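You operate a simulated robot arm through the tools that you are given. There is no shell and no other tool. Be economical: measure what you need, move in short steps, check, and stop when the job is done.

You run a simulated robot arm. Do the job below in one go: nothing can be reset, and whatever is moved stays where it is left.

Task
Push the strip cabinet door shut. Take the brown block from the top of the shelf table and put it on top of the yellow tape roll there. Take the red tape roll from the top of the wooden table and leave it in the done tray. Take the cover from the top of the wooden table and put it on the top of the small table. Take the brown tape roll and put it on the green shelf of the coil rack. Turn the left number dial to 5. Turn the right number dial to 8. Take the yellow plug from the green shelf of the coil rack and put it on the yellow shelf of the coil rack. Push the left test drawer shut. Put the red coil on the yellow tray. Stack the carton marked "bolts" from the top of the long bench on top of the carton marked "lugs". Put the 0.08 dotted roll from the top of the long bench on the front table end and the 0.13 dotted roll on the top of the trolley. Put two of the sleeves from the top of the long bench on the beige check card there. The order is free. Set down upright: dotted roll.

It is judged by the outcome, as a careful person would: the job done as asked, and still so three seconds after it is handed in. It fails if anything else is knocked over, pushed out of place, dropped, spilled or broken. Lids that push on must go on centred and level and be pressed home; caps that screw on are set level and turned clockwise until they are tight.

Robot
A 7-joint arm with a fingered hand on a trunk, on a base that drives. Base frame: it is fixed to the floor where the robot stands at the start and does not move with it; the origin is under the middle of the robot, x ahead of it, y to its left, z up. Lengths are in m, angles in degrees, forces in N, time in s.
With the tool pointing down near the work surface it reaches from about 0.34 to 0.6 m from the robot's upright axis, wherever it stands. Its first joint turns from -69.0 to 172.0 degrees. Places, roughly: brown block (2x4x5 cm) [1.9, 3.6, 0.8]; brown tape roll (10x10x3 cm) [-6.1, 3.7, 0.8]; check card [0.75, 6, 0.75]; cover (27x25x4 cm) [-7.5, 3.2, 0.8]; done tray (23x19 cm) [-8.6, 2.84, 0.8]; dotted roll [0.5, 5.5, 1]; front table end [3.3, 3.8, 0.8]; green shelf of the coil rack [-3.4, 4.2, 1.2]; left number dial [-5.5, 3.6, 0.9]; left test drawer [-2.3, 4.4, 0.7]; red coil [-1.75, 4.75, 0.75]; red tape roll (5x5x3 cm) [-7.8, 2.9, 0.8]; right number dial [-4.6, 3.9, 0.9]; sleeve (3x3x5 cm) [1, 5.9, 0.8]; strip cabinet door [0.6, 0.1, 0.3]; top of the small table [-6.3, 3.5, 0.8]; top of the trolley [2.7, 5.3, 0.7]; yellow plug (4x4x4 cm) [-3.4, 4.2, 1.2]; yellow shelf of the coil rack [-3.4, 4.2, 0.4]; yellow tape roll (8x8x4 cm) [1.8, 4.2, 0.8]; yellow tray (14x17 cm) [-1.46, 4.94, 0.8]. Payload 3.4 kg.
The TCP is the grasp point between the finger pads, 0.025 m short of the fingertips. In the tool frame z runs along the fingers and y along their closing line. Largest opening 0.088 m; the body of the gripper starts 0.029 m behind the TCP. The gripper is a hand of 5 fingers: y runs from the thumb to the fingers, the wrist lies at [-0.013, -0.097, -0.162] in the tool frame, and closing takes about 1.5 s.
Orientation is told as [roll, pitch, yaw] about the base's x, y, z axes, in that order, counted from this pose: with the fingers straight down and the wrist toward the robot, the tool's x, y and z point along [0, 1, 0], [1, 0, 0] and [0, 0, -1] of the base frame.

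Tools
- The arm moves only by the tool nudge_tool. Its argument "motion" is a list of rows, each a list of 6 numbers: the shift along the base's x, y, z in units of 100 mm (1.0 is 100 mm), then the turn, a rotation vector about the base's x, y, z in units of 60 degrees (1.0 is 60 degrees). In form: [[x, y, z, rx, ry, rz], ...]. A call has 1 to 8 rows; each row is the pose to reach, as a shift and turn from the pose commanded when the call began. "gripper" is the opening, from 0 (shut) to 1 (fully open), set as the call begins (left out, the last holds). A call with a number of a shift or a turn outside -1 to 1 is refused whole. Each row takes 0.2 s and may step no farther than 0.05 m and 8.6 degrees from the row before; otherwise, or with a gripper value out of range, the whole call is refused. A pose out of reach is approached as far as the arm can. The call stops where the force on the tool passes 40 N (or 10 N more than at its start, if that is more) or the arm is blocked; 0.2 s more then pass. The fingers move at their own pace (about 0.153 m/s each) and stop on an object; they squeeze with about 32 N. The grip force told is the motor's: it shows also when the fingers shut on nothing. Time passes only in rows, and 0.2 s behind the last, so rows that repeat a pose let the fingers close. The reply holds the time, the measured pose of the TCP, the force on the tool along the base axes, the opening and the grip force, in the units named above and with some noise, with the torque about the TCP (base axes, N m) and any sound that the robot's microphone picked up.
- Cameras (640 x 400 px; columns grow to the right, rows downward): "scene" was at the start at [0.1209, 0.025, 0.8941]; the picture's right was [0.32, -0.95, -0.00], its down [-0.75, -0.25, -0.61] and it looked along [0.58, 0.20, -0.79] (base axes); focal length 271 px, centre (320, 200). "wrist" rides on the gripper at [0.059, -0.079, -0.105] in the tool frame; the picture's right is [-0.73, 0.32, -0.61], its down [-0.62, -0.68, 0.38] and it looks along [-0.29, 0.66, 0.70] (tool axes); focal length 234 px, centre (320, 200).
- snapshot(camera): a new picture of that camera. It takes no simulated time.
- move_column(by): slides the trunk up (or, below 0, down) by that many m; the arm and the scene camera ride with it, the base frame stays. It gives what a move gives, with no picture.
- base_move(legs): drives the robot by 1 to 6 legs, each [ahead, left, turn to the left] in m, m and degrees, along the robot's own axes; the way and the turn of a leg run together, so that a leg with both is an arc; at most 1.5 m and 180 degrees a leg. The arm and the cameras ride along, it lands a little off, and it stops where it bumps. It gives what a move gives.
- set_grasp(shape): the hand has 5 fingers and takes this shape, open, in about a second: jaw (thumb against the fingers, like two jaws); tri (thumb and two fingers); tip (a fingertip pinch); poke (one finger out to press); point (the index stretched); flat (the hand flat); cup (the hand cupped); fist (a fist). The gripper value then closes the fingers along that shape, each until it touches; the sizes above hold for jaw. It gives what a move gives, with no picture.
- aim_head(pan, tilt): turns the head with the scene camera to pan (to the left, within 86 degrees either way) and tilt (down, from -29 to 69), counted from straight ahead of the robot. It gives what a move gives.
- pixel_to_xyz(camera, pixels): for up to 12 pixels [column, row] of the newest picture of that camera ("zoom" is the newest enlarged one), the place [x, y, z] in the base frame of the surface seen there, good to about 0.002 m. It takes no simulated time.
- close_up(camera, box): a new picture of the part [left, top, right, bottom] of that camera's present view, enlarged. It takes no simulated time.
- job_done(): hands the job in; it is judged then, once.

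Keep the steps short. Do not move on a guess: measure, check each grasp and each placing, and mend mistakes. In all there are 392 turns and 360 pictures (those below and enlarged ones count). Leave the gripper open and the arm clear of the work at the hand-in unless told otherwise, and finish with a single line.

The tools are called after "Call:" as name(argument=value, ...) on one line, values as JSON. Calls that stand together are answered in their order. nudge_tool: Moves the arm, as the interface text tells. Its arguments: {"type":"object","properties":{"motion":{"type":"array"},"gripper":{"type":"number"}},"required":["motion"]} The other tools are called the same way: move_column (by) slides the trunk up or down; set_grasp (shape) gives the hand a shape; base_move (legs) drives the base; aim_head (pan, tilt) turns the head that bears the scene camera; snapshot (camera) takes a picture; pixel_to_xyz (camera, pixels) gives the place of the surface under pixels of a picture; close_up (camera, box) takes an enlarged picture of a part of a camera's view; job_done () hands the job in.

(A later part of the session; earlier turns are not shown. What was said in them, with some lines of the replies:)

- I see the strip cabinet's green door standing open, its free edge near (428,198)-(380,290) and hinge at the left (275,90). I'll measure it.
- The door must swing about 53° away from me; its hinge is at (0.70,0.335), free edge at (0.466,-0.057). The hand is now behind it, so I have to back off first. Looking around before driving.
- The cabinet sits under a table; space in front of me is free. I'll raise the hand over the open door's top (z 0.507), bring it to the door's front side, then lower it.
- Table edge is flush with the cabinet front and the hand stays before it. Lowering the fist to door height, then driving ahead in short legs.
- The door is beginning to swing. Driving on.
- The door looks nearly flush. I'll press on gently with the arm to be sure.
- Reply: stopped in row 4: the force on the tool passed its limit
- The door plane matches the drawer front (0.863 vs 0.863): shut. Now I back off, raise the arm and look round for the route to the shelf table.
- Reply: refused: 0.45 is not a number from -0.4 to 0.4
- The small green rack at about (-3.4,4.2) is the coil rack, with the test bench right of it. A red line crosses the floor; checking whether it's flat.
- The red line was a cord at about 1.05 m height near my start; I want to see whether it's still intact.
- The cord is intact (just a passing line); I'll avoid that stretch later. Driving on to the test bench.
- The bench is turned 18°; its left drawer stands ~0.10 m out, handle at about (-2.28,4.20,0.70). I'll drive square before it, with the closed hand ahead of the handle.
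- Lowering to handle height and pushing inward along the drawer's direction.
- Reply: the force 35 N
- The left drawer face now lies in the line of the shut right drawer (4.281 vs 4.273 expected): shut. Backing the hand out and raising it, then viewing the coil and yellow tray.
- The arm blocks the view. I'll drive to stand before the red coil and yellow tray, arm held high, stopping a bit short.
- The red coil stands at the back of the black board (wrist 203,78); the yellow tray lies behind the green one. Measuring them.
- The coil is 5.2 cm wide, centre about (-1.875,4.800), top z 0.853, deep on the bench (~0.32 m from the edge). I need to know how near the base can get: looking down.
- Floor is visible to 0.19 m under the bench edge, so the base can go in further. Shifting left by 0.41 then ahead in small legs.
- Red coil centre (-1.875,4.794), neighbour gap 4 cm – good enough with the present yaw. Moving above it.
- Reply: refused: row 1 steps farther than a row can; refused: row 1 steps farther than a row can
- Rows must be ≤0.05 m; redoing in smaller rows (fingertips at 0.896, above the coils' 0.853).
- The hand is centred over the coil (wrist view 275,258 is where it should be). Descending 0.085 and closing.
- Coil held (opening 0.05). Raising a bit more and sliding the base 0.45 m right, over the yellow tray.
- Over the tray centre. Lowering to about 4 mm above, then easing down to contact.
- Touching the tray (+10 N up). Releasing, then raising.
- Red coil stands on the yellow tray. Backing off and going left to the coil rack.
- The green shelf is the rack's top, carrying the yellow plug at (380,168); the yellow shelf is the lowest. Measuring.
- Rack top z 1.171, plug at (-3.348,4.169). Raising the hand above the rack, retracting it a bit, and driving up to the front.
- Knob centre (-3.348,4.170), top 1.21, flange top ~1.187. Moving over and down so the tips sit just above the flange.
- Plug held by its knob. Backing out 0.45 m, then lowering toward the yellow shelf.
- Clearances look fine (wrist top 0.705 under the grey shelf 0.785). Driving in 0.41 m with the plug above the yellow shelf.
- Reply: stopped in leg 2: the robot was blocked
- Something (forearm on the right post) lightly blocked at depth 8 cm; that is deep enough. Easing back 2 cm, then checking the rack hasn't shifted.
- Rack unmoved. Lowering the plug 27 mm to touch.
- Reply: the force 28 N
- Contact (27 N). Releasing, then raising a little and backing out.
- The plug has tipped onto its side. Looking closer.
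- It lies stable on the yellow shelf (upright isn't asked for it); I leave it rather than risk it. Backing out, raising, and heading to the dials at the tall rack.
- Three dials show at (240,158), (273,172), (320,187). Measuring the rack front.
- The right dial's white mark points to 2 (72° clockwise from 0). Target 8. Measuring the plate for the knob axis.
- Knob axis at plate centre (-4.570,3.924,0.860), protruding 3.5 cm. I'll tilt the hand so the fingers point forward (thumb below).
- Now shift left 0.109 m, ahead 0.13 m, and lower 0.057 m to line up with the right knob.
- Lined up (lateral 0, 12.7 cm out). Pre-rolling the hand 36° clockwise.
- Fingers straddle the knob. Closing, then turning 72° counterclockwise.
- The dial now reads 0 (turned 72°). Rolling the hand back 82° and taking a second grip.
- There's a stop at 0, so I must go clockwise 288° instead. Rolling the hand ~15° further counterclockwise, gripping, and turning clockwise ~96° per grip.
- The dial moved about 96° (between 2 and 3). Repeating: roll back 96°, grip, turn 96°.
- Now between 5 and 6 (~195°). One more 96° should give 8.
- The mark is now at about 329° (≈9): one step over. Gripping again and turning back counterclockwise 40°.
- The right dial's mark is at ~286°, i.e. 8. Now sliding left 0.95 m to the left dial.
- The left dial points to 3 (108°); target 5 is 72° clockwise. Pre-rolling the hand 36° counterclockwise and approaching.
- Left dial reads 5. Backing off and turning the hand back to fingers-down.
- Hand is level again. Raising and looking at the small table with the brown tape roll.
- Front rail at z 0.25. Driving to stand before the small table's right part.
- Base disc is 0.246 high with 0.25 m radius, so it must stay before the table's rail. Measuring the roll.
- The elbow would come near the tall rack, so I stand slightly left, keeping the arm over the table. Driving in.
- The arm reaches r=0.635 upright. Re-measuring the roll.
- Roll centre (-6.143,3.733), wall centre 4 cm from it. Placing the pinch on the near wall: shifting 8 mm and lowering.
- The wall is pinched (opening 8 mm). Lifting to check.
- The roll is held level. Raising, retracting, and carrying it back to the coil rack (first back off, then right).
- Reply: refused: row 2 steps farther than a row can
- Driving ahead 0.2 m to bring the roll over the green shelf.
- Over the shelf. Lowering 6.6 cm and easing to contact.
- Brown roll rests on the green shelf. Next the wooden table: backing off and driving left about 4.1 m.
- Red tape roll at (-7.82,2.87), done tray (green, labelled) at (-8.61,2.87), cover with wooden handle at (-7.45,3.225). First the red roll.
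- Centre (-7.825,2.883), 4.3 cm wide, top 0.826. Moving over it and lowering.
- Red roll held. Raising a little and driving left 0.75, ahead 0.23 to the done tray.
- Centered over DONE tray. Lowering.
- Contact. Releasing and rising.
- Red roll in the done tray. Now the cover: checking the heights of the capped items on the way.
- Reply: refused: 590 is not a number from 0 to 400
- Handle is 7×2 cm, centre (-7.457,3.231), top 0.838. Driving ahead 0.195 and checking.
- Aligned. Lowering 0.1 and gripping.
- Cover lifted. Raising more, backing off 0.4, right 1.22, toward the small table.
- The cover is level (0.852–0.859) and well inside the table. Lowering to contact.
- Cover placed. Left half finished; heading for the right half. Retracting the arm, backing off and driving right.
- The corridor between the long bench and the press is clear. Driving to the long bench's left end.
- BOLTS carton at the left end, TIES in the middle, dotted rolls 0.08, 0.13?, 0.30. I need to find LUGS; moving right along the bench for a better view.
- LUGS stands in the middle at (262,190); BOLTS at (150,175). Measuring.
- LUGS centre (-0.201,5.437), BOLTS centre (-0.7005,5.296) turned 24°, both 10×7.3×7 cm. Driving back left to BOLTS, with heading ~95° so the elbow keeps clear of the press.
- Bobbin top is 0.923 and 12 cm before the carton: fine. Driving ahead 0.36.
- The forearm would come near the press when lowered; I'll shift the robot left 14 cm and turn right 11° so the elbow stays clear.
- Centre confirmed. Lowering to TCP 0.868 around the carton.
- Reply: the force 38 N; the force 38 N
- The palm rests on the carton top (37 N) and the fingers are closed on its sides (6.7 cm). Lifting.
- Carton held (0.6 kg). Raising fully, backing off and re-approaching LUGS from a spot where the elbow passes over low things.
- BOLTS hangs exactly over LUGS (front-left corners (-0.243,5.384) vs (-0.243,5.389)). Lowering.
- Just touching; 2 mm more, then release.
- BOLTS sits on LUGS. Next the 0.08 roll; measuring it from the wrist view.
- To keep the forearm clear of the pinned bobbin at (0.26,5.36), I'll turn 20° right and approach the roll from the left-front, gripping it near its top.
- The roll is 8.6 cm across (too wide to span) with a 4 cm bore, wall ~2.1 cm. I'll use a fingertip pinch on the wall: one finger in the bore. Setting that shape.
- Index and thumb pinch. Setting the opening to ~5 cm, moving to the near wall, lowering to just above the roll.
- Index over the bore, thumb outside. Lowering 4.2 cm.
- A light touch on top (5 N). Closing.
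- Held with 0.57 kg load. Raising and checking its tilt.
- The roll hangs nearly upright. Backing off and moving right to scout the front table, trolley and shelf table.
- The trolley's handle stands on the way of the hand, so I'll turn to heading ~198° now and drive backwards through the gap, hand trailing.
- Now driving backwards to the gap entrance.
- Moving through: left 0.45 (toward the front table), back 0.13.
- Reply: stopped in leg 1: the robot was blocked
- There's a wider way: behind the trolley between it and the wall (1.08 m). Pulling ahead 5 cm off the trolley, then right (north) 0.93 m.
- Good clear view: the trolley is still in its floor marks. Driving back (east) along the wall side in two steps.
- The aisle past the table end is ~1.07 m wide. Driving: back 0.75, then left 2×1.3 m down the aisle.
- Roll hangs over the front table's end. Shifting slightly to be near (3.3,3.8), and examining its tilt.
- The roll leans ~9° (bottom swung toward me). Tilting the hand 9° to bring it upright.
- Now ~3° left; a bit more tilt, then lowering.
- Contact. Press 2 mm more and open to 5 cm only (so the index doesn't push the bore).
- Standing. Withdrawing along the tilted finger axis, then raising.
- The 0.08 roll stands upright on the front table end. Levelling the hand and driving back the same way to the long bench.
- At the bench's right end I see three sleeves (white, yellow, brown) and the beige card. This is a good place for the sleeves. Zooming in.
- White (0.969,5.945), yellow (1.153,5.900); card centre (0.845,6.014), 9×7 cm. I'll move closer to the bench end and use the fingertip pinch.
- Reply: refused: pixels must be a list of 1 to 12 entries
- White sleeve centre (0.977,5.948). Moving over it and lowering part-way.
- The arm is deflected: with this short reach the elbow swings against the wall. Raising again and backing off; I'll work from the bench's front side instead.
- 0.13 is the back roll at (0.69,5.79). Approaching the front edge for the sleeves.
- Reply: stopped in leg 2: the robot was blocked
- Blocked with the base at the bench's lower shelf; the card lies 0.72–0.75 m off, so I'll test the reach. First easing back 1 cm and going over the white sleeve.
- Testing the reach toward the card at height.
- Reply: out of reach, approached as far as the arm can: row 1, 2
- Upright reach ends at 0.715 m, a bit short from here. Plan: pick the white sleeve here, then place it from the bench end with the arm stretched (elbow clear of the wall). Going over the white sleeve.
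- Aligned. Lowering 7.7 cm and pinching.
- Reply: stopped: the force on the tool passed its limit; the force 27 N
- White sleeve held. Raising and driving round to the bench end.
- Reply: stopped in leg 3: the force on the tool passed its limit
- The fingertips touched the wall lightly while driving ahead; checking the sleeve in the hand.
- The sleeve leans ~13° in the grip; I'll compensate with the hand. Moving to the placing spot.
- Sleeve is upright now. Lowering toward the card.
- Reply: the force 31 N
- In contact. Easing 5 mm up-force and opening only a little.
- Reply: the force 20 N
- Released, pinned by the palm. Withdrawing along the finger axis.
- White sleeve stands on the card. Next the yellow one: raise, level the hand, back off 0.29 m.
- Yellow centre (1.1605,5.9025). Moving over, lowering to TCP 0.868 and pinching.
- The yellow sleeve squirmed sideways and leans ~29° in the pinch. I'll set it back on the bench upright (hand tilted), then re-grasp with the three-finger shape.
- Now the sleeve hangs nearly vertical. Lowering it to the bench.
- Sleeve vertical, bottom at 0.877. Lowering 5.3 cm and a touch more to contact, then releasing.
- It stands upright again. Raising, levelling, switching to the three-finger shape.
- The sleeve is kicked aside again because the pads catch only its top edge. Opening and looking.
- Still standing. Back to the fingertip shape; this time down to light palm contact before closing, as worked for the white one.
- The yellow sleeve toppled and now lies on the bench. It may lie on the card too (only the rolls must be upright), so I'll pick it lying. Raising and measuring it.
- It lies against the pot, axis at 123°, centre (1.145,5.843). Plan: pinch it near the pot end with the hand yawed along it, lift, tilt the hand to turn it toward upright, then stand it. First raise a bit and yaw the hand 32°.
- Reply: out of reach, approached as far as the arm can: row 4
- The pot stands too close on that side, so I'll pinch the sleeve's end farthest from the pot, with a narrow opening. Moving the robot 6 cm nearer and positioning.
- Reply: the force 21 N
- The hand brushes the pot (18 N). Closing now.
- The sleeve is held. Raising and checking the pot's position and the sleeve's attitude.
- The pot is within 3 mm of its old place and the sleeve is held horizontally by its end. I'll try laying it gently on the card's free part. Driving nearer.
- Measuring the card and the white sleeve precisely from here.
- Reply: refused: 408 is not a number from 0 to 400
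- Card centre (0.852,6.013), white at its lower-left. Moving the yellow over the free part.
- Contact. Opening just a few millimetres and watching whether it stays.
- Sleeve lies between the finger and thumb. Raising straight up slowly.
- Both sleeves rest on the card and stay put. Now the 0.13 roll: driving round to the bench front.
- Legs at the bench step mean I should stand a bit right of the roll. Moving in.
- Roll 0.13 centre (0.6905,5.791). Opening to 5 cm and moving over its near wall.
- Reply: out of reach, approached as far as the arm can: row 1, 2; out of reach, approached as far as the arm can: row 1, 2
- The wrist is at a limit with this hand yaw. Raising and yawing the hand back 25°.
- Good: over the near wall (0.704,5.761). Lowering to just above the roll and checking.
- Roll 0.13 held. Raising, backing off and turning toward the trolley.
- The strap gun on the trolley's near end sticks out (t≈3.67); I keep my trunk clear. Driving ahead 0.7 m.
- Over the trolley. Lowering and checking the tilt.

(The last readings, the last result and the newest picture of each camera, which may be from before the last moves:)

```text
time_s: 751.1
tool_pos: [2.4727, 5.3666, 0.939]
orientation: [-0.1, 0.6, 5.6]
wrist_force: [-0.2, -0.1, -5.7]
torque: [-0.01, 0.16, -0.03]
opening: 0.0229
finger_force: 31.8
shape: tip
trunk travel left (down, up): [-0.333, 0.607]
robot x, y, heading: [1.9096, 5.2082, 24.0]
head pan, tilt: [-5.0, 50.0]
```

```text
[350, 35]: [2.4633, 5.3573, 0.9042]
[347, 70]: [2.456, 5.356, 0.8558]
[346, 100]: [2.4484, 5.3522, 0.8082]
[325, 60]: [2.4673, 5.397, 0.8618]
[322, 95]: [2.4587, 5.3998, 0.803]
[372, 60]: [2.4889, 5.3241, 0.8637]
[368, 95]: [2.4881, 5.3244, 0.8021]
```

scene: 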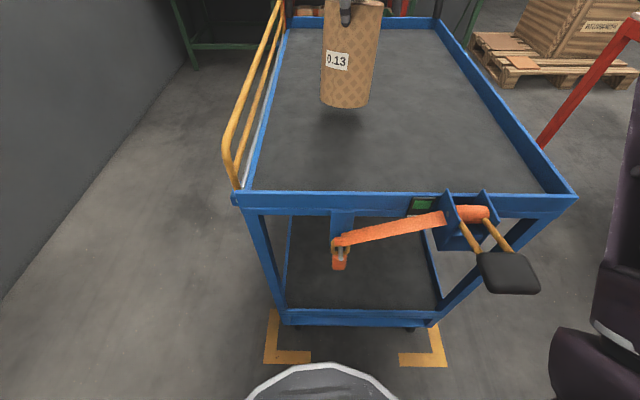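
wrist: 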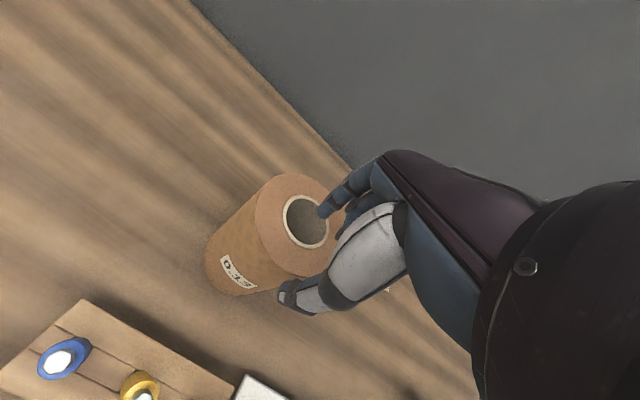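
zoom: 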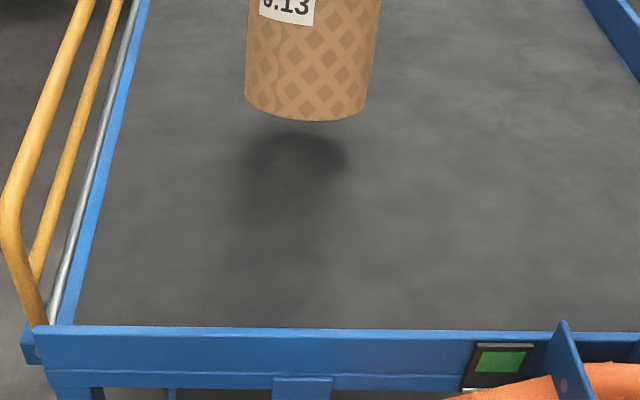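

Leaning 9° toward me again; tilting the hand 11° to stand it upright, then lowering.

Call:
nudge_tool(motion=[[0, 0, 0, 0.029, -0.087, 0], [0, 0, 0, 0.0586, -0.173, 0]])

Call:
snapshot(camera="scene")

Call:
pixel_to_xyz(camera="scene", pixels=[[350, 35], [347, 70], [346, 95], [345, 104]])

```text
time_s: 751.7
tool_pos: [2.4737, 5.3657, 0.9381]
orientation: [2.5, -10.1, 5.4]
wrist_force: [-0.2, -0.2, -6.2]
torque: [-0.02, 0.27, -0.04]
opening: 0.0228
finger_force: 32.1
shape: tip
trunk travel left (down, up): [-0.333, 0.607]
robot x, y, heading: [1.913, 5.2065, 23.8]
head pan, tilt: [-5.0, 50.0]
```

```text
98 pictures are left
```

scene: 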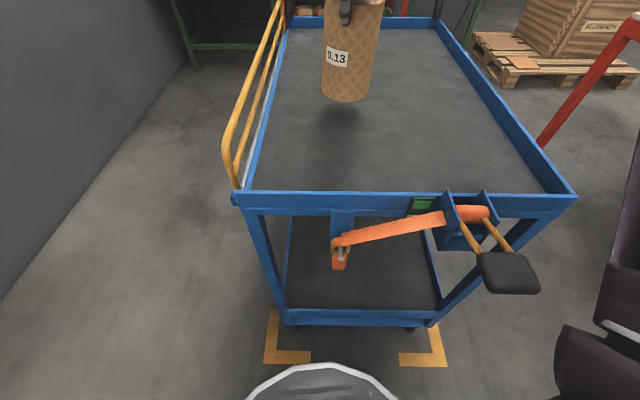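

```text
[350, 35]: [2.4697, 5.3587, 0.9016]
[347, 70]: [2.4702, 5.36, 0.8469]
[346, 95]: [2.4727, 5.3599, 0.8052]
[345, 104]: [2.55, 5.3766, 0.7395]
```

Vertical now, bottom at ~0.795. Lowering to the trolley top.

Call:
move_column(by=-0.046)

Call:
nudge_tool(motion=[[0, 0, -0.03, 0, 0, 0], [0, 0, -0.06, 0, 0, 0], [0, 0, -0.09, 0, 0, 0], [0, 0, -0.12, 0, 0, 0]])

```text
time_s: 752.5
tool_pos: [2.4734, 5.3673, 0.8928]
orientation: [2.5, -10.0, 5.5]
wrist_force: [-0.5, -0.8, -5.8]
torque: [-0.05, 0.26, -0.02]
opening: 0.0227
finger_force: 32.2
shape: tip
trunk travel left (down, up): [-0.287, 0.653]
robot x, y, heading: [1.9106, 5.2082, 23.8]
head pan, tilt: [-5.0, 50.0]
```

```text
time_s: 753.5
tool_pos: [2.4704, 5.3684, 0.8842]
orientation: [2.7, -10.5, 5.4]
wrist_force: [-2.9, 5.9, 12.8]
torque: [0.1, -0.07, 0.15]
opening: 0.027
finger_force: 31.9
shape: tip
trunk travel left (down, up): [-0.287, 0.653]
robot x, y, heading: [1.9098, 5.2073, 23.7]
head pan, tilt: [-5.0, 50.0]
```

Contact. Opening to 4.4 cm and withdrawing along the tilted axis.

Call:
nudge_tool(motion=[[0, 0, 0.01, 0, 0, 0], [0, 0, 0.01, 0, 0, 0], [0, 0, 0.01, 0, 0, 0], [0, 0, 0.01, 0, 0, 0]], gripper=0.5)

Call:
nudge_tool(motion=[[-0.035, -0.012, 0.19, 0, 0, 0], [-0.07, -0.023, 0.39, 0, 0, 0], [-0.105, -0.035, 0.59, 0, 0, 0]])

Call:
move_column(by=0.25)

Call:
snapshot(camera="scene")

```text
time_s: 754.5
tool_pos: [2.4705, 5.3673, 0.8844]
orientation: [2.4, -10.2, 5.4]
wrist_force: [-0.6, 3.1, 13.9]
torque: [-0.13, -0.1, 0.06]
opening: 0.0437
finger_force: 0.1
shape: tip
trunk travel left (down, up): [-0.287, 0.653]
robot x, y, heading: [1.91, 5.2079, 23.9]
head pan, tilt: [-5.0, 50.0]
```

```text
time_s: 755.3
tool_pos: [2.462, 5.3624, 0.9423]
orientation: [2.5, -10.0, 5.4]
wrist_force: [-0.2, -0.2, -0.5]
torque: [-0.01, 0.02, -0.02]
opening: 0.044
finger_force: 0.1
shape: tip
trunk travel left (down, up): [-0.287, 0.653]
robot x, y, heading: [1.9126, 5.2069, 23.8]
head pan, tilt: [-5.0, 50.0]
```

```text
time_s: 757.9
tool_pos: [2.4626, 5.3622, 1.1912]
orientation: [2.5, -10.1, 5.4]
wrist_force: [-0.3, 0.1, -0.8]
torque: [-0.01, 0.0, -0.01]
opening: 0.044
finger_force: 0.2
shape: tip
trunk travel left (down, up): [-0.537, 0.403]
robot x, y, heading: [1.9118, 5.2124, 23.9]
head pan, tilt: [-5.0, 50.0]
```

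```text
97 pictures are left
```

scene: 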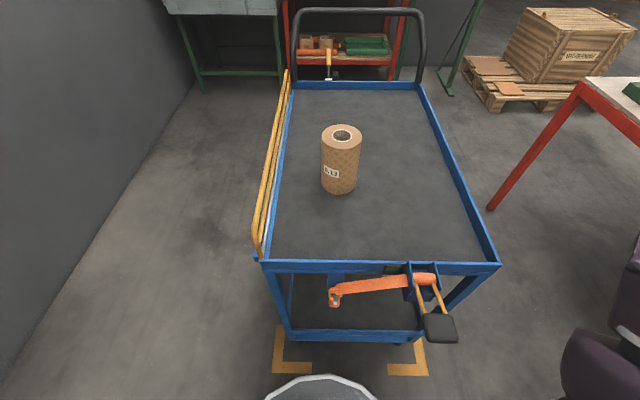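

The 0.13 roll stands upright on the trolley top. Last job: brown block onto the yellow tape roll. Levelling the hand, backing out along the aisle and looking.

Call:
nudge_tool(motion=[[0, 0, 0, -0.029, 0.087, 0], [0, 0, 0, -0.0586, 0.173, 0]])

Call:
base_move(legs=[[-1.1, 0.05, 0]])

Call:
aim_head(pan=-65, tilt=35)

Call:
snapshot(camera="scene")

```text
time_s: 758.5
tool_pos: [2.4622, 5.3626, 1.1905]
orientation: [0.0, 0.6, 5.6]
wrist_force: [0.2, -0.5, 0.6]
torque: [0.01, 0.02, 0.01]
opening: 0.0438
finger_force: 0.0
shape: tip
trunk travel left (down, up): [-0.537, 0.403]
robot x, y, heading: [1.9158, 5.2113, 24.2]
head pan, tilt: [-5.0, 50.0]
```

```text
time_s: 764.2
tool_pos: [1.4284, 4.959, 1.1906]
orientation: [0.0, 0.6, 5.7]
wrist_force: [-0.2, 0.7, 0.2]
torque: [-0.02, -0.01, -0.02]
opening: 0.0441
finger_force: 0.0
shape: tip
trunk travel left (down, up): [-0.537, 0.403]
robot x, y, heading: [0.8791, 4.8019, 23.8]
head pan, tilt: [-5.0, 50.0]
```

```text
time_s: 765.5
tool_pos: [1.4286, 4.958, 1.1911]
orientation: [0.0, 0.6, 5.7]
wrist_force: [1.3, -0.2, -0.1]
torque: [0.0, -0.03, -0.03]
opening: 0.044
finger_force: 0.0
shape: tip
trunk travel left (down, up): [-0.537, 0.403]
robot x, y, heading: [0.8769, 4.8046, 23.8]
head pan, tilt: [-65.0, 35.0]
```

```text
96 pictures are left
```

scene: 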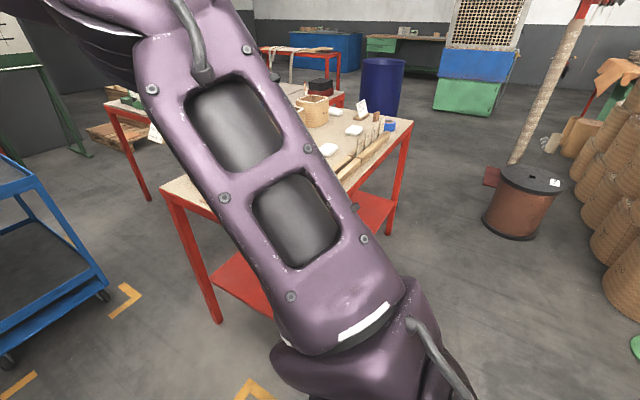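

Call:
pixel_to_xyz(camera="scene", pixels=[[485, 215], [515, 238], [388, 232], [410, 125], [495, 178], [600, 230], [450, 300], [215, 318], [390, 125], [363, 108]])

```text
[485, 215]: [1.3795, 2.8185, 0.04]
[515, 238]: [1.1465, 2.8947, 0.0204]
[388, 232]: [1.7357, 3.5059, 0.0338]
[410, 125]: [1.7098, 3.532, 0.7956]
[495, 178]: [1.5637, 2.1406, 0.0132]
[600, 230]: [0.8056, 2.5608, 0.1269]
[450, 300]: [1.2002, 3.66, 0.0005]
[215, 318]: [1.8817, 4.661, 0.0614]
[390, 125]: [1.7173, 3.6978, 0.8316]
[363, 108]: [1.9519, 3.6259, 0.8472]
```

Free floor on the table's west side. Driving right 1.2 m to stand before the block.

Call:
base_move(legs=[[-0.04, -1.2, 0]])

Call:
set_grasp(shape="jaw")

Call:
aim_head(pan=0, tilt=45)

Call:
snapshot(camera="scene")

Call:
snapshot(camera="wrist")

```text
time_s: 771.6
tool_pos: [1.8843, 3.8329, 1.1915]
orientation: [0.0, 0.6, 5.5]
wrist_force: [-0.4, 0.5, 0.2]
torque: [0.02, 0.01, 0.0]
opening: 0.044
finger_force: 0.0
shape: tip
trunk travel left (down, up): [-0.537, 0.403]
robot x, y, heading: [1.3363, 3.6797, 23.7]
head pan, tilt: [-65.0, 35.0]
```

```text
time_s: 772.5
tool_pos: [1.8846, 3.8329, 1.1914]
orientation: [0.0, 0.6, 5.4]
wrist_force: [0.6, -0.3, -0.5]
torque: [-0.02, 0.01, -0.06]
opening: 0.0878
finger_force: 0.0
shape: jaw
trunk travel left (down, up): [-0.537, 0.403]
robot x, y, heading: [1.3344, 3.6843, 23.9]
head pan, tilt: [-65.0, 35.0]
```

```text
time_s: 773.9
tool_pos: [1.883, 3.8333, 1.1921]
orientation: [0.0, 0.7, 5.6]
wrist_force: [-0.4, -0.5, -0.2]
torque: [0.0, 0.01, 0.03]
opening: 0.0879
finger_force: 0.1
shape: jaw
trunk travel left (down, up): [-0.537, 0.403]
robot x, y, heading: [1.3352, 3.681, 23.9]
head pan, tilt: [0.0, 45.0]
```

```text
95 pictures are left
```

scene: 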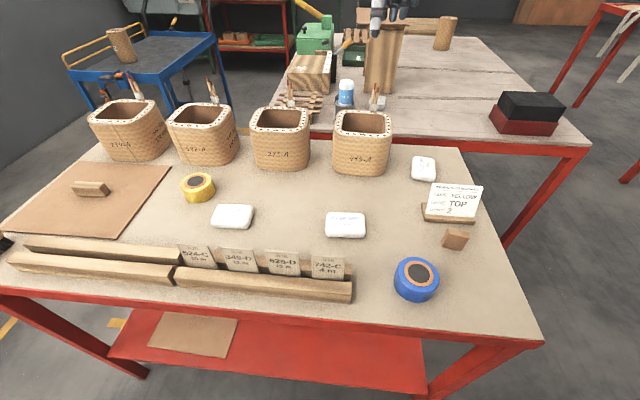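

```text
94 pictures are left
```

wrist: 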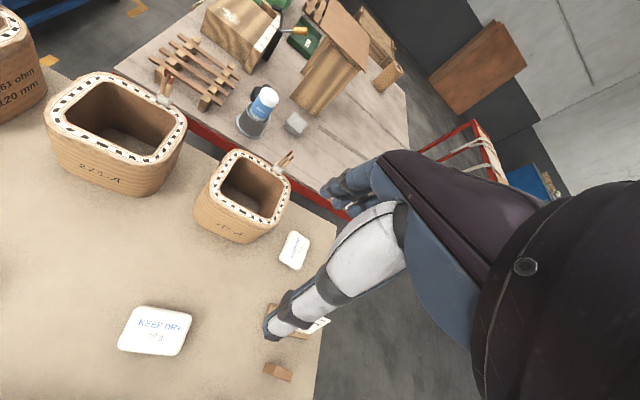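

Call:
close_up(camera="scene", box=[425, 170, 505, 260])

Call:
pixel_to_xyz(camera="zoom", pixels=[[150, 235], [240, 270], [310, 270], [210, 230], [190, 275], [140, 275], [225, 250], [290, 300]])

Call:
close_up(camera="scene", box=[165, 160, 235, 210])

Call:
pixel_to_xyz(camera="zoom", pixels=[[150, 180], [450, 170], [300, 120], [300, 265], [230, 190], [385, 185], [305, 145], [305, 225], [300, 190]])

```text
4.44 times, centred on (465, 215) of scene
```

zoom: 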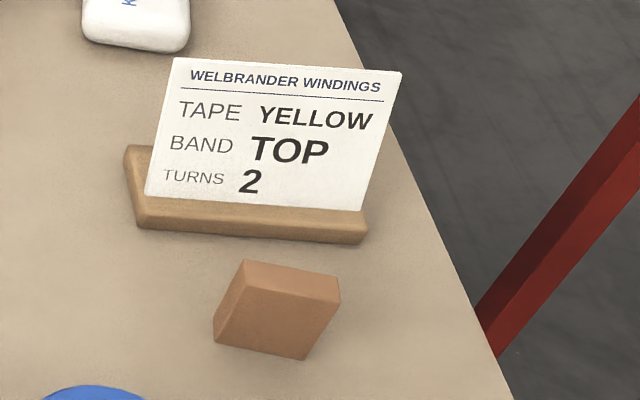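

```text
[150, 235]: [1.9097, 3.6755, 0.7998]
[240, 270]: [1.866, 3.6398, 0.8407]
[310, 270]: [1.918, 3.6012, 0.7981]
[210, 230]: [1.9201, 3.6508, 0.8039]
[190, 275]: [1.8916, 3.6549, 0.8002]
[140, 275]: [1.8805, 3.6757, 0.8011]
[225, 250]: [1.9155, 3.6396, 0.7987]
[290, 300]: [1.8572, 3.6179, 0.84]
```

```text
8.00 times, centred on (200, 185) of scene
```

zoom: 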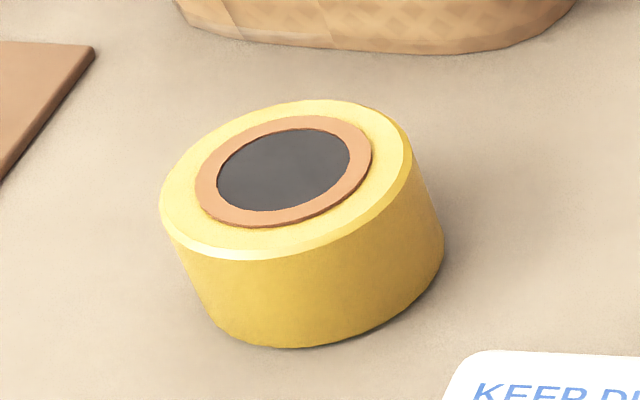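

```text
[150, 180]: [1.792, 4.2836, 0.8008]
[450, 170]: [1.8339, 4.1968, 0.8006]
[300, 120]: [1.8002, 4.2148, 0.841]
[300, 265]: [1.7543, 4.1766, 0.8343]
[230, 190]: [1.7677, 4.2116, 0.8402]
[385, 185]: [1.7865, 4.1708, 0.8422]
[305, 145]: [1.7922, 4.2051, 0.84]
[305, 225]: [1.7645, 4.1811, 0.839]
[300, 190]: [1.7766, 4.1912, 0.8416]
```

The tape roll's top is flat (z 0.841). The block is 4 cm tall beside the sign. Turning 18° right to bring the hand over it.

Call:
base_move(legs=[[0, 0, -18]])

Call:
snapshot(camera="wrist")

```text
time_s: 775.3
tool_pos: [1.9036, 3.6539, 1.1908]
orientation: [0.0, 0.6, -12.6]
wrist_force: [-0.1, -1.0, 0.3]
torque: [-0.01, -0.02, -0.03]
opening: 0.0878
finger_force: 0.0
shape: jaw
trunk travel left (down, up): [-0.537, 0.403]
robot x, y, heading: [1.3348, 3.6865, 5.9]
head pan, tilt: [0.0, 45.0]
```

```text
91 pictures are left
```

wrist: 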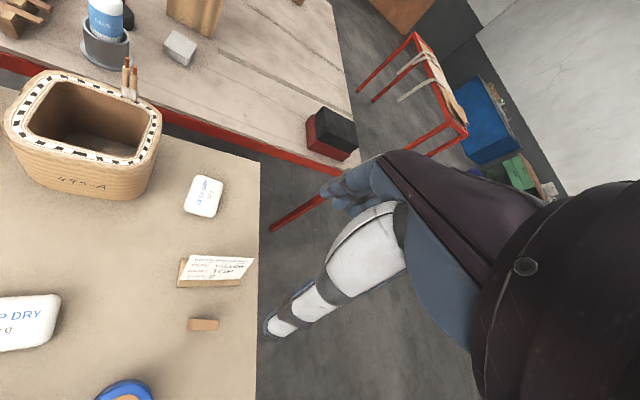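

Call:
close_up(camera="wrist", box=[160, 290, 260, 360])

Call:
pixel_to_xyz(camera="zoom", pixels=[[215, 188], [365, 185], [355, 250], [190, 245], [280, 215], [180, 250], [270, 265], [370, 215]])

```text
5.71 times, centred on (210, 325) of wrist
```

zoom: 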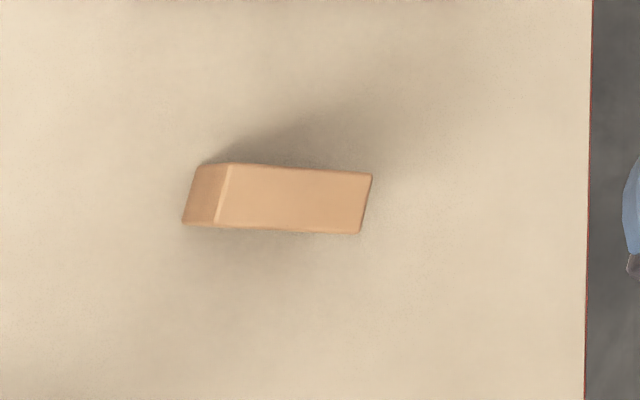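

```text
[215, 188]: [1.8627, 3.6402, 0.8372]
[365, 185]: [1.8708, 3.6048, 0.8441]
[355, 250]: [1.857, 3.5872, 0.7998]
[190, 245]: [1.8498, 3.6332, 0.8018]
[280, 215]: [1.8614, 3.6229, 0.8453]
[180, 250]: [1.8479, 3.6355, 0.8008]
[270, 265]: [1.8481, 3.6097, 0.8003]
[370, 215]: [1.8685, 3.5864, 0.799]
```

Call:
pixel_to_xyz(camera="zoom", pixels=[[236, 168], [367, 178], [355, 230], [220, 223], [295, 200]])

```text
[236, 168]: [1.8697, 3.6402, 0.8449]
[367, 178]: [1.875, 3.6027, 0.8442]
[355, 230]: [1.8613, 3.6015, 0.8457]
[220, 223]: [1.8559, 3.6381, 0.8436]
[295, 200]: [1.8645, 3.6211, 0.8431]
```

Call:
pixel_to_xyz(camera="wrist", pixels=[[193, 256], [251, 260], [243, 276], [186, 280], [238, 284], [180, 286], [215, 282], [230, 258]])

```text
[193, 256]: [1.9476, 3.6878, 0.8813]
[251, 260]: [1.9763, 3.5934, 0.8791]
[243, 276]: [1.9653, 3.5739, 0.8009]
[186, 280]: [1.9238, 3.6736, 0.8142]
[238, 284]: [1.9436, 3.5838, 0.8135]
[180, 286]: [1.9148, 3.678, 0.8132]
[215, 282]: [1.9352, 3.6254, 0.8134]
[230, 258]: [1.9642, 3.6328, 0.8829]
```

Block centre (1.8655,3.6206), 2 cm side along 8°. Yawing +20° and moving over it with a 5 cm opening.

Call:
nudge_tool(motion=[[-0.13, -0.11, 0, 0, 0, 0.115], [-0.26, -0.22, 0, 0, 0, 0.23], [-0.38, -0.333, 0, 0, 0, 0.343]], gripper=0.6)

```text
time_s: 776.1
tool_pos: [1.8663, 3.6192, 1.1904]
orientation: [-0.1, 0.5, 8.1]
wrist_force: [-0.2, -0.2, -0.1]
torque: [0.01, -0.01, 0.06]
opening: 0.0532
finger_force: 0.0
shape: jaw
trunk travel left (down, up): [-0.537, 0.403]
robot x, y, heading: [1.3351, 3.6784, 5.7]
head pan, tilt: [0.0, 45.0]
```

Call:
move_column(by=-0.28)

Call:
snapshot(camera="wrist")

```text
time_s: 778.9
tool_pos: [1.8673, 3.6212, 0.9116]
orientation: [0.1, 0.6, 7.9]
wrist_force: [0.2, -0.3, -0.2]
torque: [0.0, -0.02, 0.01]
opening: 0.0532
finger_force: 0.1
shape: jaw
trunk travel left (down, up): [-0.257, 0.683]
robot x, y, heading: [1.3307, 3.6751, 5.9]
head pan, tilt: [0.0, 45.0]
```

```text
89 pictures are left
```

wrist: 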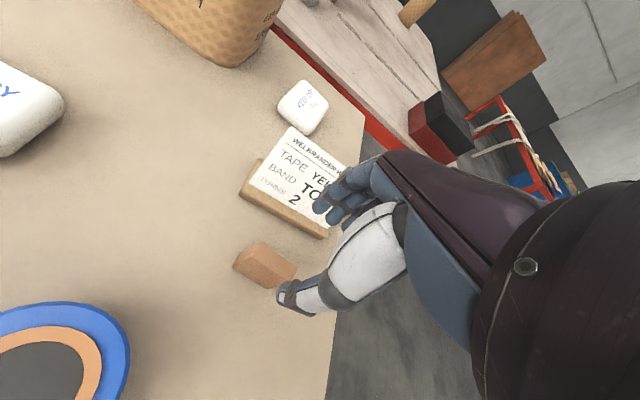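

Call:
move_column(by=-0.05)

Call:
snapshot(camera="wrist")

```text
time_s: 779.9
tool_pos: [1.8663, 3.6209, 0.8602]
orientation: [0.1, 0.6, 8.0]
wrist_force: [-0.8, 0.1, 0.1]
torque: [0.0, 0.0, 0.03]
opening: 0.0531
finger_force: 0.0
shape: jaw
trunk travel left (down, up): [-0.207, 0.733]
robot x, y, heading: [1.3334, 3.6818, 6.0]
head pan, tilt: [0.0, 45.0]
```

```text
88 pictures are left
```

wrist: 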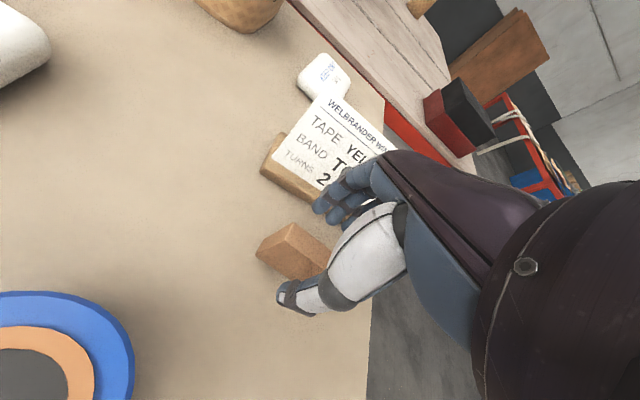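

Fingers straddle the block, clear of the sign. Down 2.2 cm and closing.

Call:
move_column(by=-0.022)

Call:
nudge_tool(motion=[[0, 0, 0, 0, 0, 0], [0, 0, 0, 0, 0, 0], [0, 0, 0, 0, 0, 0], [0, 0, 0, 0, 0, 0], [0, 0, 0, 0, 0, 0]], gripper=0)

Call:
move_column(by=0.1)

Call:
snapshot(camera="wrist")

```text
time_s: 780.5
tool_pos: [1.866, 3.6221, 0.8379]
orientation: [-0.1, 0.6, 8.0]
wrist_force: [-0.1, 0.5, 1.2]
torque: [0.0, 0.03, 0.01]
opening: 0.0532
finger_force: 0.0
shape: jaw
trunk travel left (down, up): [-0.185, 0.755]
robot x, y, heading: [1.3322, 3.6808, 5.6]
head pan, tilt: [0.0, 45.0]
```

```text
time_s: 781.7
tool_pos: [1.8659, 3.6209, 0.8391]
orientation: [0.0, 0.6, 8.0]
wrist_force: [-0.4, -0.8, 0.7]
torque: [0.03, -0.01, -0.01]
opening: 0.0105
finger_force: 32.3
shape: jaw
trunk travel left (down, up): [-0.185, 0.755]
robot x, y, heading: [1.3346, 3.6817, 6.0]
head pan, tilt: [0.0, 45.0]
```

```text
time_s: 783.1
tool_pos: [1.8674, 3.6205, 0.9385]
orientation: [0.1, 0.6, 8.0]
wrist_force: [-0.2, -0.9, 0.1]
torque: [-0.01, 0.02, 0.01]
opening: 0.0105
finger_force: 32.1
shape: jaw
trunk travel left (down, up): [-0.285, 0.655]
robot x, y, heading: [1.331, 3.6866, 5.6]
head pan, tilt: [0.0, 45.0]
```

```text
87 pictures are left
```

wrist: 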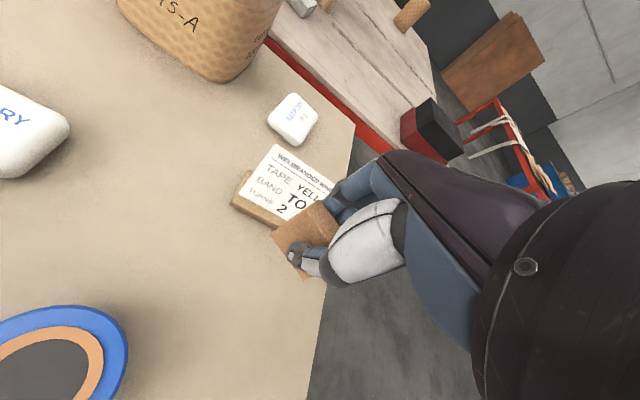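

Block held. Raising and shifting over to the yellow tape roll.

Call:
move_column(by=0.22)

Call:
base_move(legs=[[-0.055, 0.25, 0], [0, 0, 33.7]])

Call:
snapshot(camera="wrist")

Call:
snapshot(camera="scene")

```text
time_s: 785.4
tool_pos: [1.8669, 3.6214, 1.1593]
orientation: [-0.1, 0.7, 8.0]
wrist_force: [-0.8, 0.4, 0.0]
torque: [-0.01, -0.01, 0.0]
opening: 0.0106
finger_force: 31.6
shape: jaw
trunk travel left (down, up): [-0.505, 0.435]
robot x, y, heading: [1.3361, 3.6824, 5.6]
head pan, tilt: [0.0, 45.0]
```

```text
time_s: 788.9
tool_pos: [1.7304, 4.1742, 1.1587]
orientation: [0.0, 0.6, 41.9]
wrist_force: [0.5, 0.0, -0.2]
torque: [0.03, 0.0, -0.04]
opening: 0.0103
finger_force: 32.0
shape: jaw
trunk travel left (down, up): [-0.505, 0.435]
robot x, y, heading: [1.2555, 3.9278, 39.9]
head pan, tilt: [0.0, 45.0]
```

```text
86 pictures are left
```

wrist: 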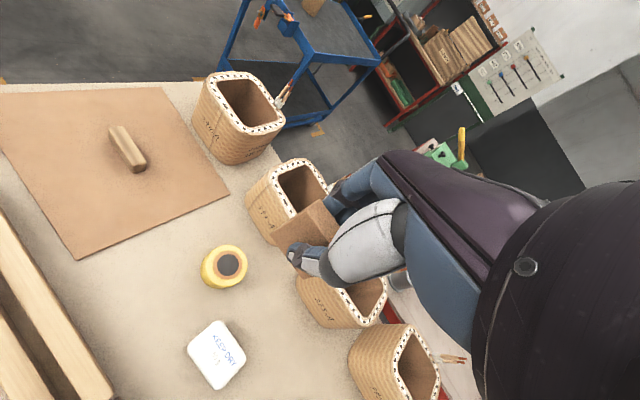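

```text
85 pictures are left
```

scene: 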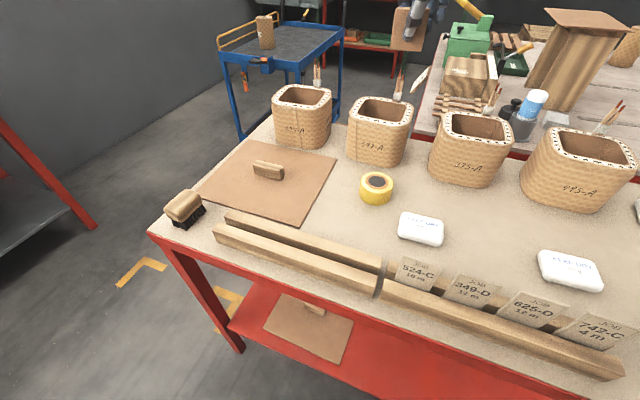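

Measuring the tape roll's top centre.

Call:
close_up(camera="wrist", box=[185, 235, 265, 295])

Call:
pixel_to_xyz(camera="zoom", pixels=[[190, 200], [485, 250], [340, 90], [330, 350], [345, 230], [215, 130], [450, 330]])

```text
6.67 times, centred on (225, 265) of wrist
```

zoom: 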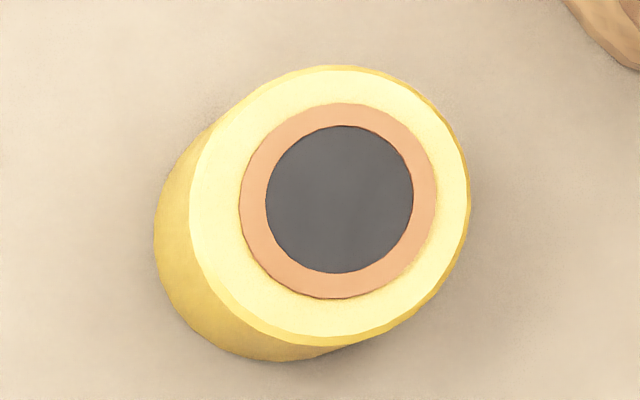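

```text
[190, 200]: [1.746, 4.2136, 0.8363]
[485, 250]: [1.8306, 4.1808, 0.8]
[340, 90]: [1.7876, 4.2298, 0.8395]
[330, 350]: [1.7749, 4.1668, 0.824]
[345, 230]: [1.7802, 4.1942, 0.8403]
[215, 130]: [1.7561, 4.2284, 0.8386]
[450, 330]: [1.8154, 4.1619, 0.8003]
```

Call:
pixel_to_xyz(camera="zoom", pixels=[[200, 210], [465, 195], [335, 75], [320, 335], [340, 200], [270, 200], [410, 200]])

```text
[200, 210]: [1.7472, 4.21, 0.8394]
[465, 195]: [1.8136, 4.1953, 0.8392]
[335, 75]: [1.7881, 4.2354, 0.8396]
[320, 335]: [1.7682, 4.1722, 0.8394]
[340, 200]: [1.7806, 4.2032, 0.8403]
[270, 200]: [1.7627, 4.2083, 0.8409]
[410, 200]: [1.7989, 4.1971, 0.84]
```

Roll centre (1.780,4.203), top 0.840. Moving over it and lowering.

Call:
nudge_tool(motion=[[0.25, 0.145, 0, 0, 0, 0], [0.496, 0.288, 0, 0, 0, 0]])

Call:
move_column(by=-0.23)

Call:
snapshot(camera="wrist")

Call:
snapshot(camera="scene")

```text
time_s: 789.5
tool_pos: [1.7791, 4.203, 1.1585]
orientation: [0.0, 0.6, 41.9]
wrist_force: [0.0, 0.2, 0.4]
torque: [0.01, 0.05, -0.01]
opening: 0.0104
finger_force: 31.8
shape: jaw
trunk travel left (down, up): [-0.505, 0.435]
robot x, y, heading: [1.2529, 3.9267, 39.7]
head pan, tilt: [0.0, 45.0]
```

```text
time_s: 791.9
tool_pos: [1.7794, 4.2019, 0.9295]
orientation: [0.0, 0.6, 41.8]
wrist_force: [0.2, -0.3, 0.3]
torque: [0.02, -0.03, 0.01]
opening: 0.0102
finger_force: 32.2
shape: jaw
trunk travel left (down, up): [-0.275, 0.665]
robot x, y, heading: [1.2534, 3.9279, 39.9]
head pan, tilt: [0.0, 45.0]
```

```text
83 pictures are left
```

wrist: 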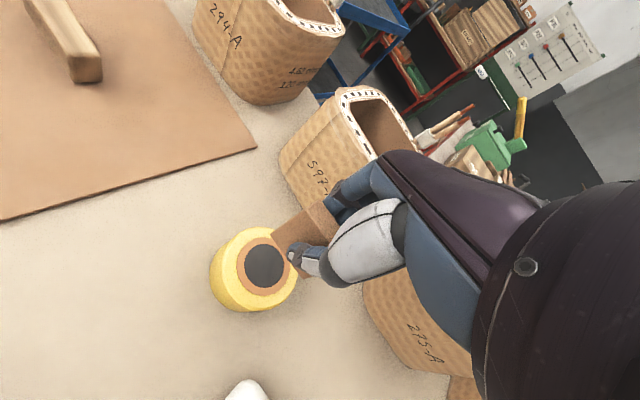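

```text
82 pictures are left
```

scene: 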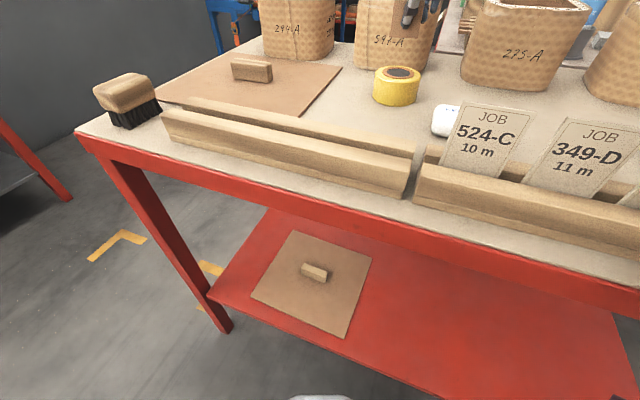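

Call:
pixel_to_xyz(camera="wrist", pixels=[[290, 190], [320, 205], [300, 175], [345, 110], [375, 150], [380, 310], [400, 340], [365, 290], [265, 265], [290, 225], [310, 215], [280, 245]])

```text
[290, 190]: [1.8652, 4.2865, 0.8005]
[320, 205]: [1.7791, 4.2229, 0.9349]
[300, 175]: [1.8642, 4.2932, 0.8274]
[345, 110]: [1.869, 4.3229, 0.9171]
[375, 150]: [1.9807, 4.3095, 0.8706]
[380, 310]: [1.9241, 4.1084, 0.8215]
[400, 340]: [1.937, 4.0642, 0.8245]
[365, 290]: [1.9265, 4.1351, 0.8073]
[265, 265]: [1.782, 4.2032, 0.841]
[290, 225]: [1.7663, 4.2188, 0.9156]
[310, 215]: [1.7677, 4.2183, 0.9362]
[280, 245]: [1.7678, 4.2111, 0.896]
```

Clearance is fine. Lowering to contact.

Call:
move_column(by=-0.045)

Call:
nudge_tool(motion=[[0, 0, -0.02, 0, 0, 0], [0, 0, -0.04, 0, 0, 0], [0, 0, -0.06, 0, 0, 0]])

Call:
snapshot(camera="wrist")

```text
time_s: 792.8
tool_pos: [1.7785, 4.2029, 0.8841]
orientation: [0.1, 0.6, 41.9]
wrist_force: [0.0, 0.3, -0.9]
torque: [0.0, 0.01, -0.01]
opening: 0.0105
finger_force: 31.7
shape: jaw
trunk travel left (down, up): [-0.23, 0.71]
robot x, y, heading: [1.2542, 3.9245, 39.7]
head pan, tilt: [0.0, 45.0]
```

```text
time_s: 793.6
tool_pos: [1.7795, 4.2022, 0.8793]
orientation: [0.1, 0.6, 41.9]
wrist_force: [-0.3, -0.2, 0.3]
torque: [0.04, -0.03, -0.01]
opening: 0.0104
finger_force: 32.2
shape: jaw
trunk travel left (down, up): [-0.23, 0.71]
robot x, y, heading: [1.2503, 3.9229, 39.8]
head pan, tilt: [0.0, 45.0]
```

```text
81 pictures are left
```

wrist: 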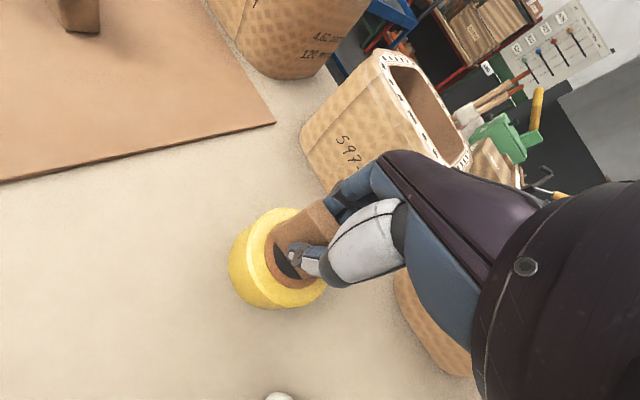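

Call:
nudge_tool(motion=[[0, 0, -0.02, 0, 0, 0], [0, 0, -0.04, 0, 0, 0], [0, 0, -0.06, 0, 0, 0]])

Call:
close_up(camera="wrist", box=[200, 170, 380, 330])

```text
time_s: 794.4
tool_pos: [1.7774, 4.2024, 0.8759]
orientation: [0.0, 0.1, 41.7]
wrist_force: [2.7, 0.2, 22.6]
torque: [0.14, -0.16, 0.06]
opening: 0.0116
finger_force: 32.2
shape: jaw
trunk travel left (down, up): [-0.23, 0.71]
robot x, y, heading: [1.2527, 3.9247, 39.9]
head pan, tilt: [0.0, 45.0]
```

```text
2.50 times, centred on (290, 250) of wrist
```

zoom: 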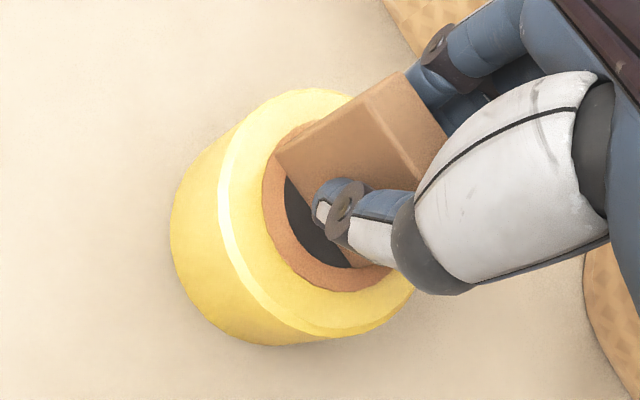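

Contact, block stands near the roll's centre. Easing 2 mm and opening.

Call:
nudge_tool(motion=[[0, 0, 0.02, 0, 0, 0], [0, 0, 0.03, 0, 0, 0]])

Call:
nudge_tool(motion=[[0, 0, 0, 0, 0, 0], [0, 0, 0, 0, 0, 0], [0, 0, 0, 0, 0, 0], [0, 0, 0, 0, 0, 0]], gripper=0.7)

Call:
move_column(by=0.25)

Call:
snapshot(camera="wrist")

Call:
snapshot(camera="scene")

```text
time_s: 795.0
tool_pos: [1.7784, 4.2015, 0.8767]
orientation: [0.0, 0.5, 41.9]
wrist_force: [2.0, 0.1, 16.7]
torque: [0.11, -0.14, 0.03]
opening: 0.0115
finger_force: 31.9
shape: jaw
trunk travel left (down, up): [-0.23, 0.71]
robot x, y, heading: [1.252, 3.9298, 39.6]
head pan, tilt: [0.0, 45.0]
```

```text
time_s: 796.0
tool_pos: [1.7789, 4.2034, 0.8755]
orientation: [0.0, 0.5, 42.0]
wrist_force: [-0.7, -0.5, -0.2]
torque: [-0.02, 0.02, -0.01]
opening: 0.0613
finger_force: 0.1
shape: jaw
trunk travel left (down, up): [-0.23, 0.71]
robot x, y, heading: [1.2518, 3.9252, 39.9]
head pan, tilt: [0.0, 45.0]
```

```text
time_s: 798.6
tool_pos: [1.7799, 4.2024, 1.1257]
orientation: [0.1, 0.6, 42.0]
wrist_force: [-0.3, -0.9, 0.6]
torque: [0.0, 0.01, -0.05]
opening: 0.0614
finger_force: 0.0
shape: jaw
trunk travel left (down, up): [-0.48, 0.46]
robot x, y, heading: [1.2509, 3.9273, 39.6]
head pan, tilt: [0.0, 45.0]
```

```text
79 pictures are left
```

wrist: 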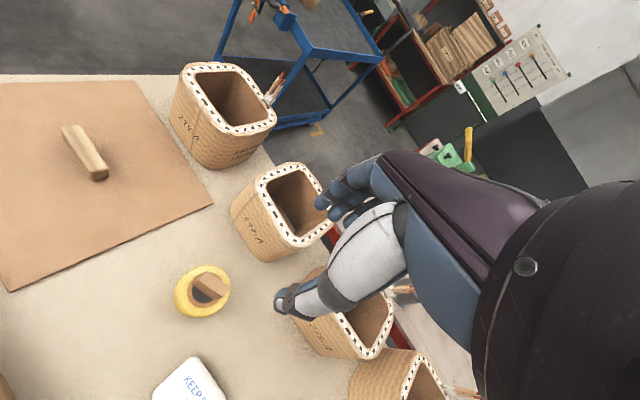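

```text
78 pictures are left
```

scene: 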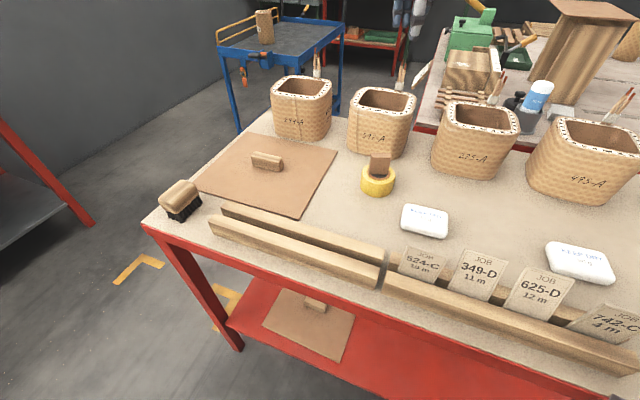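

The block stands on the yellow tape roll. Backing off, and a final look at the sleeves and stacked cartons from here.

Call:
base_move(legs=[[-0.3, 0.3, 0]])

Call:
aim_head(pan=61, tilt=20)

Call:
snapshot(camera="scene")

Call:
close_up(camera="scene", box=[200, 110, 460, 270])

```text
time_s: 801.2
tool_pos: [1.3573, 4.2436, 1.1252]
orientation: [0.0, 0.5, 41.9]
wrist_force: [0.3, 0.3, 0.0]
torque: [0.01, -0.03, 0.0]
opening: 0.0613
finger_force: 0.1
shape: jaw
trunk travel left (down, up): [-0.48, 0.46]
robot x, y, heading: [0.8338, 3.9687, 39.7]
head pan, tilt: [0.0, 45.0]
```

```text
time_s: 802.5
tool_pos: [1.3577, 4.2442, 1.1253]
orientation: [0.0, 0.6, 41.9]
wrist_force: [-0.3, 1.1, -0.2]
torque: [-0.04, 0.02, 0.04]
opening: 0.0613
finger_force: 0.1
shape: jaw
trunk travel left (down, up): [-0.48, 0.46]
robot x, y, heading: [0.8305, 3.9681, 39.9]
head pan, tilt: [61.0, 20.0]
```

```text
77 pictures are left
```

scene: 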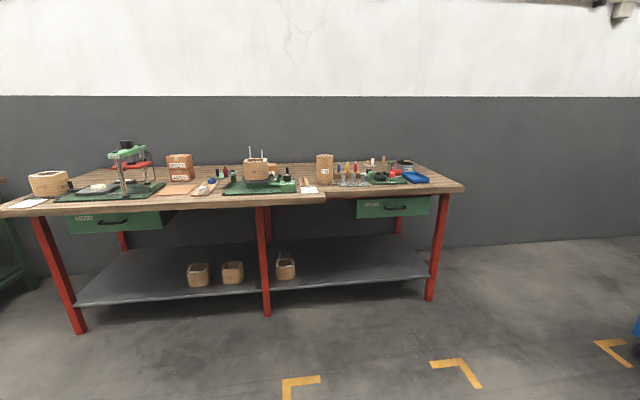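

```text
2.46 times, centred on (330, 190) of scene
```

zoom: 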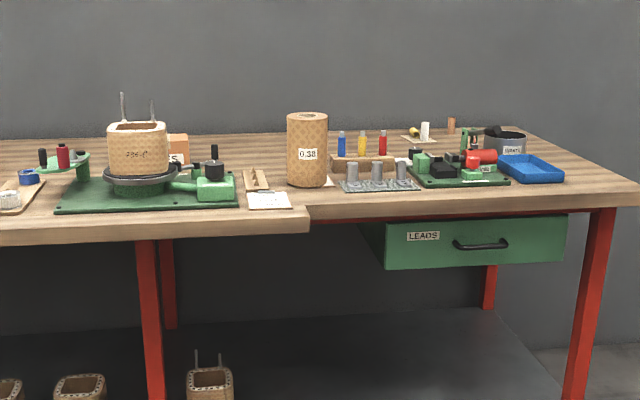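

Everything is in place: BOLTS on LUGS, two sleeves on the card, rolls delivered, block on the tape roll, hand open and clear. Handing in.

Call:
nudge_tool(motion=[[0, 0, 0, 0, 0, 0], [0, 0, 0, 0, 0, 0]], gripper=1)

Call:
job_done()

```text
time_s: 803.1
tool_pos: [1.3582, 4.2444, 1.1249]
orientation: [0.0, 0.5, 41.9]
wrist_force: [-0.1, -0.4, -0.1]
torque: [-0.03, 0.0, -0.01]
opening: 0.0877
finger_force: 0.1
shape: jaw
trunk travel left (down, up): [-0.48, 0.46]
robot x, y, heading: [0.8347, 3.9668, 39.8]
head pan, tilt: [61.0, 20.0]
```

```text
The job is handed in.
```

All the tasks are done and handed in, but the yellow plug and one of the two sleeves lie on their sides, I nudged the waste pot on the long bench by up to 3 mm, and I bumped the trolley once without visibly moving it.
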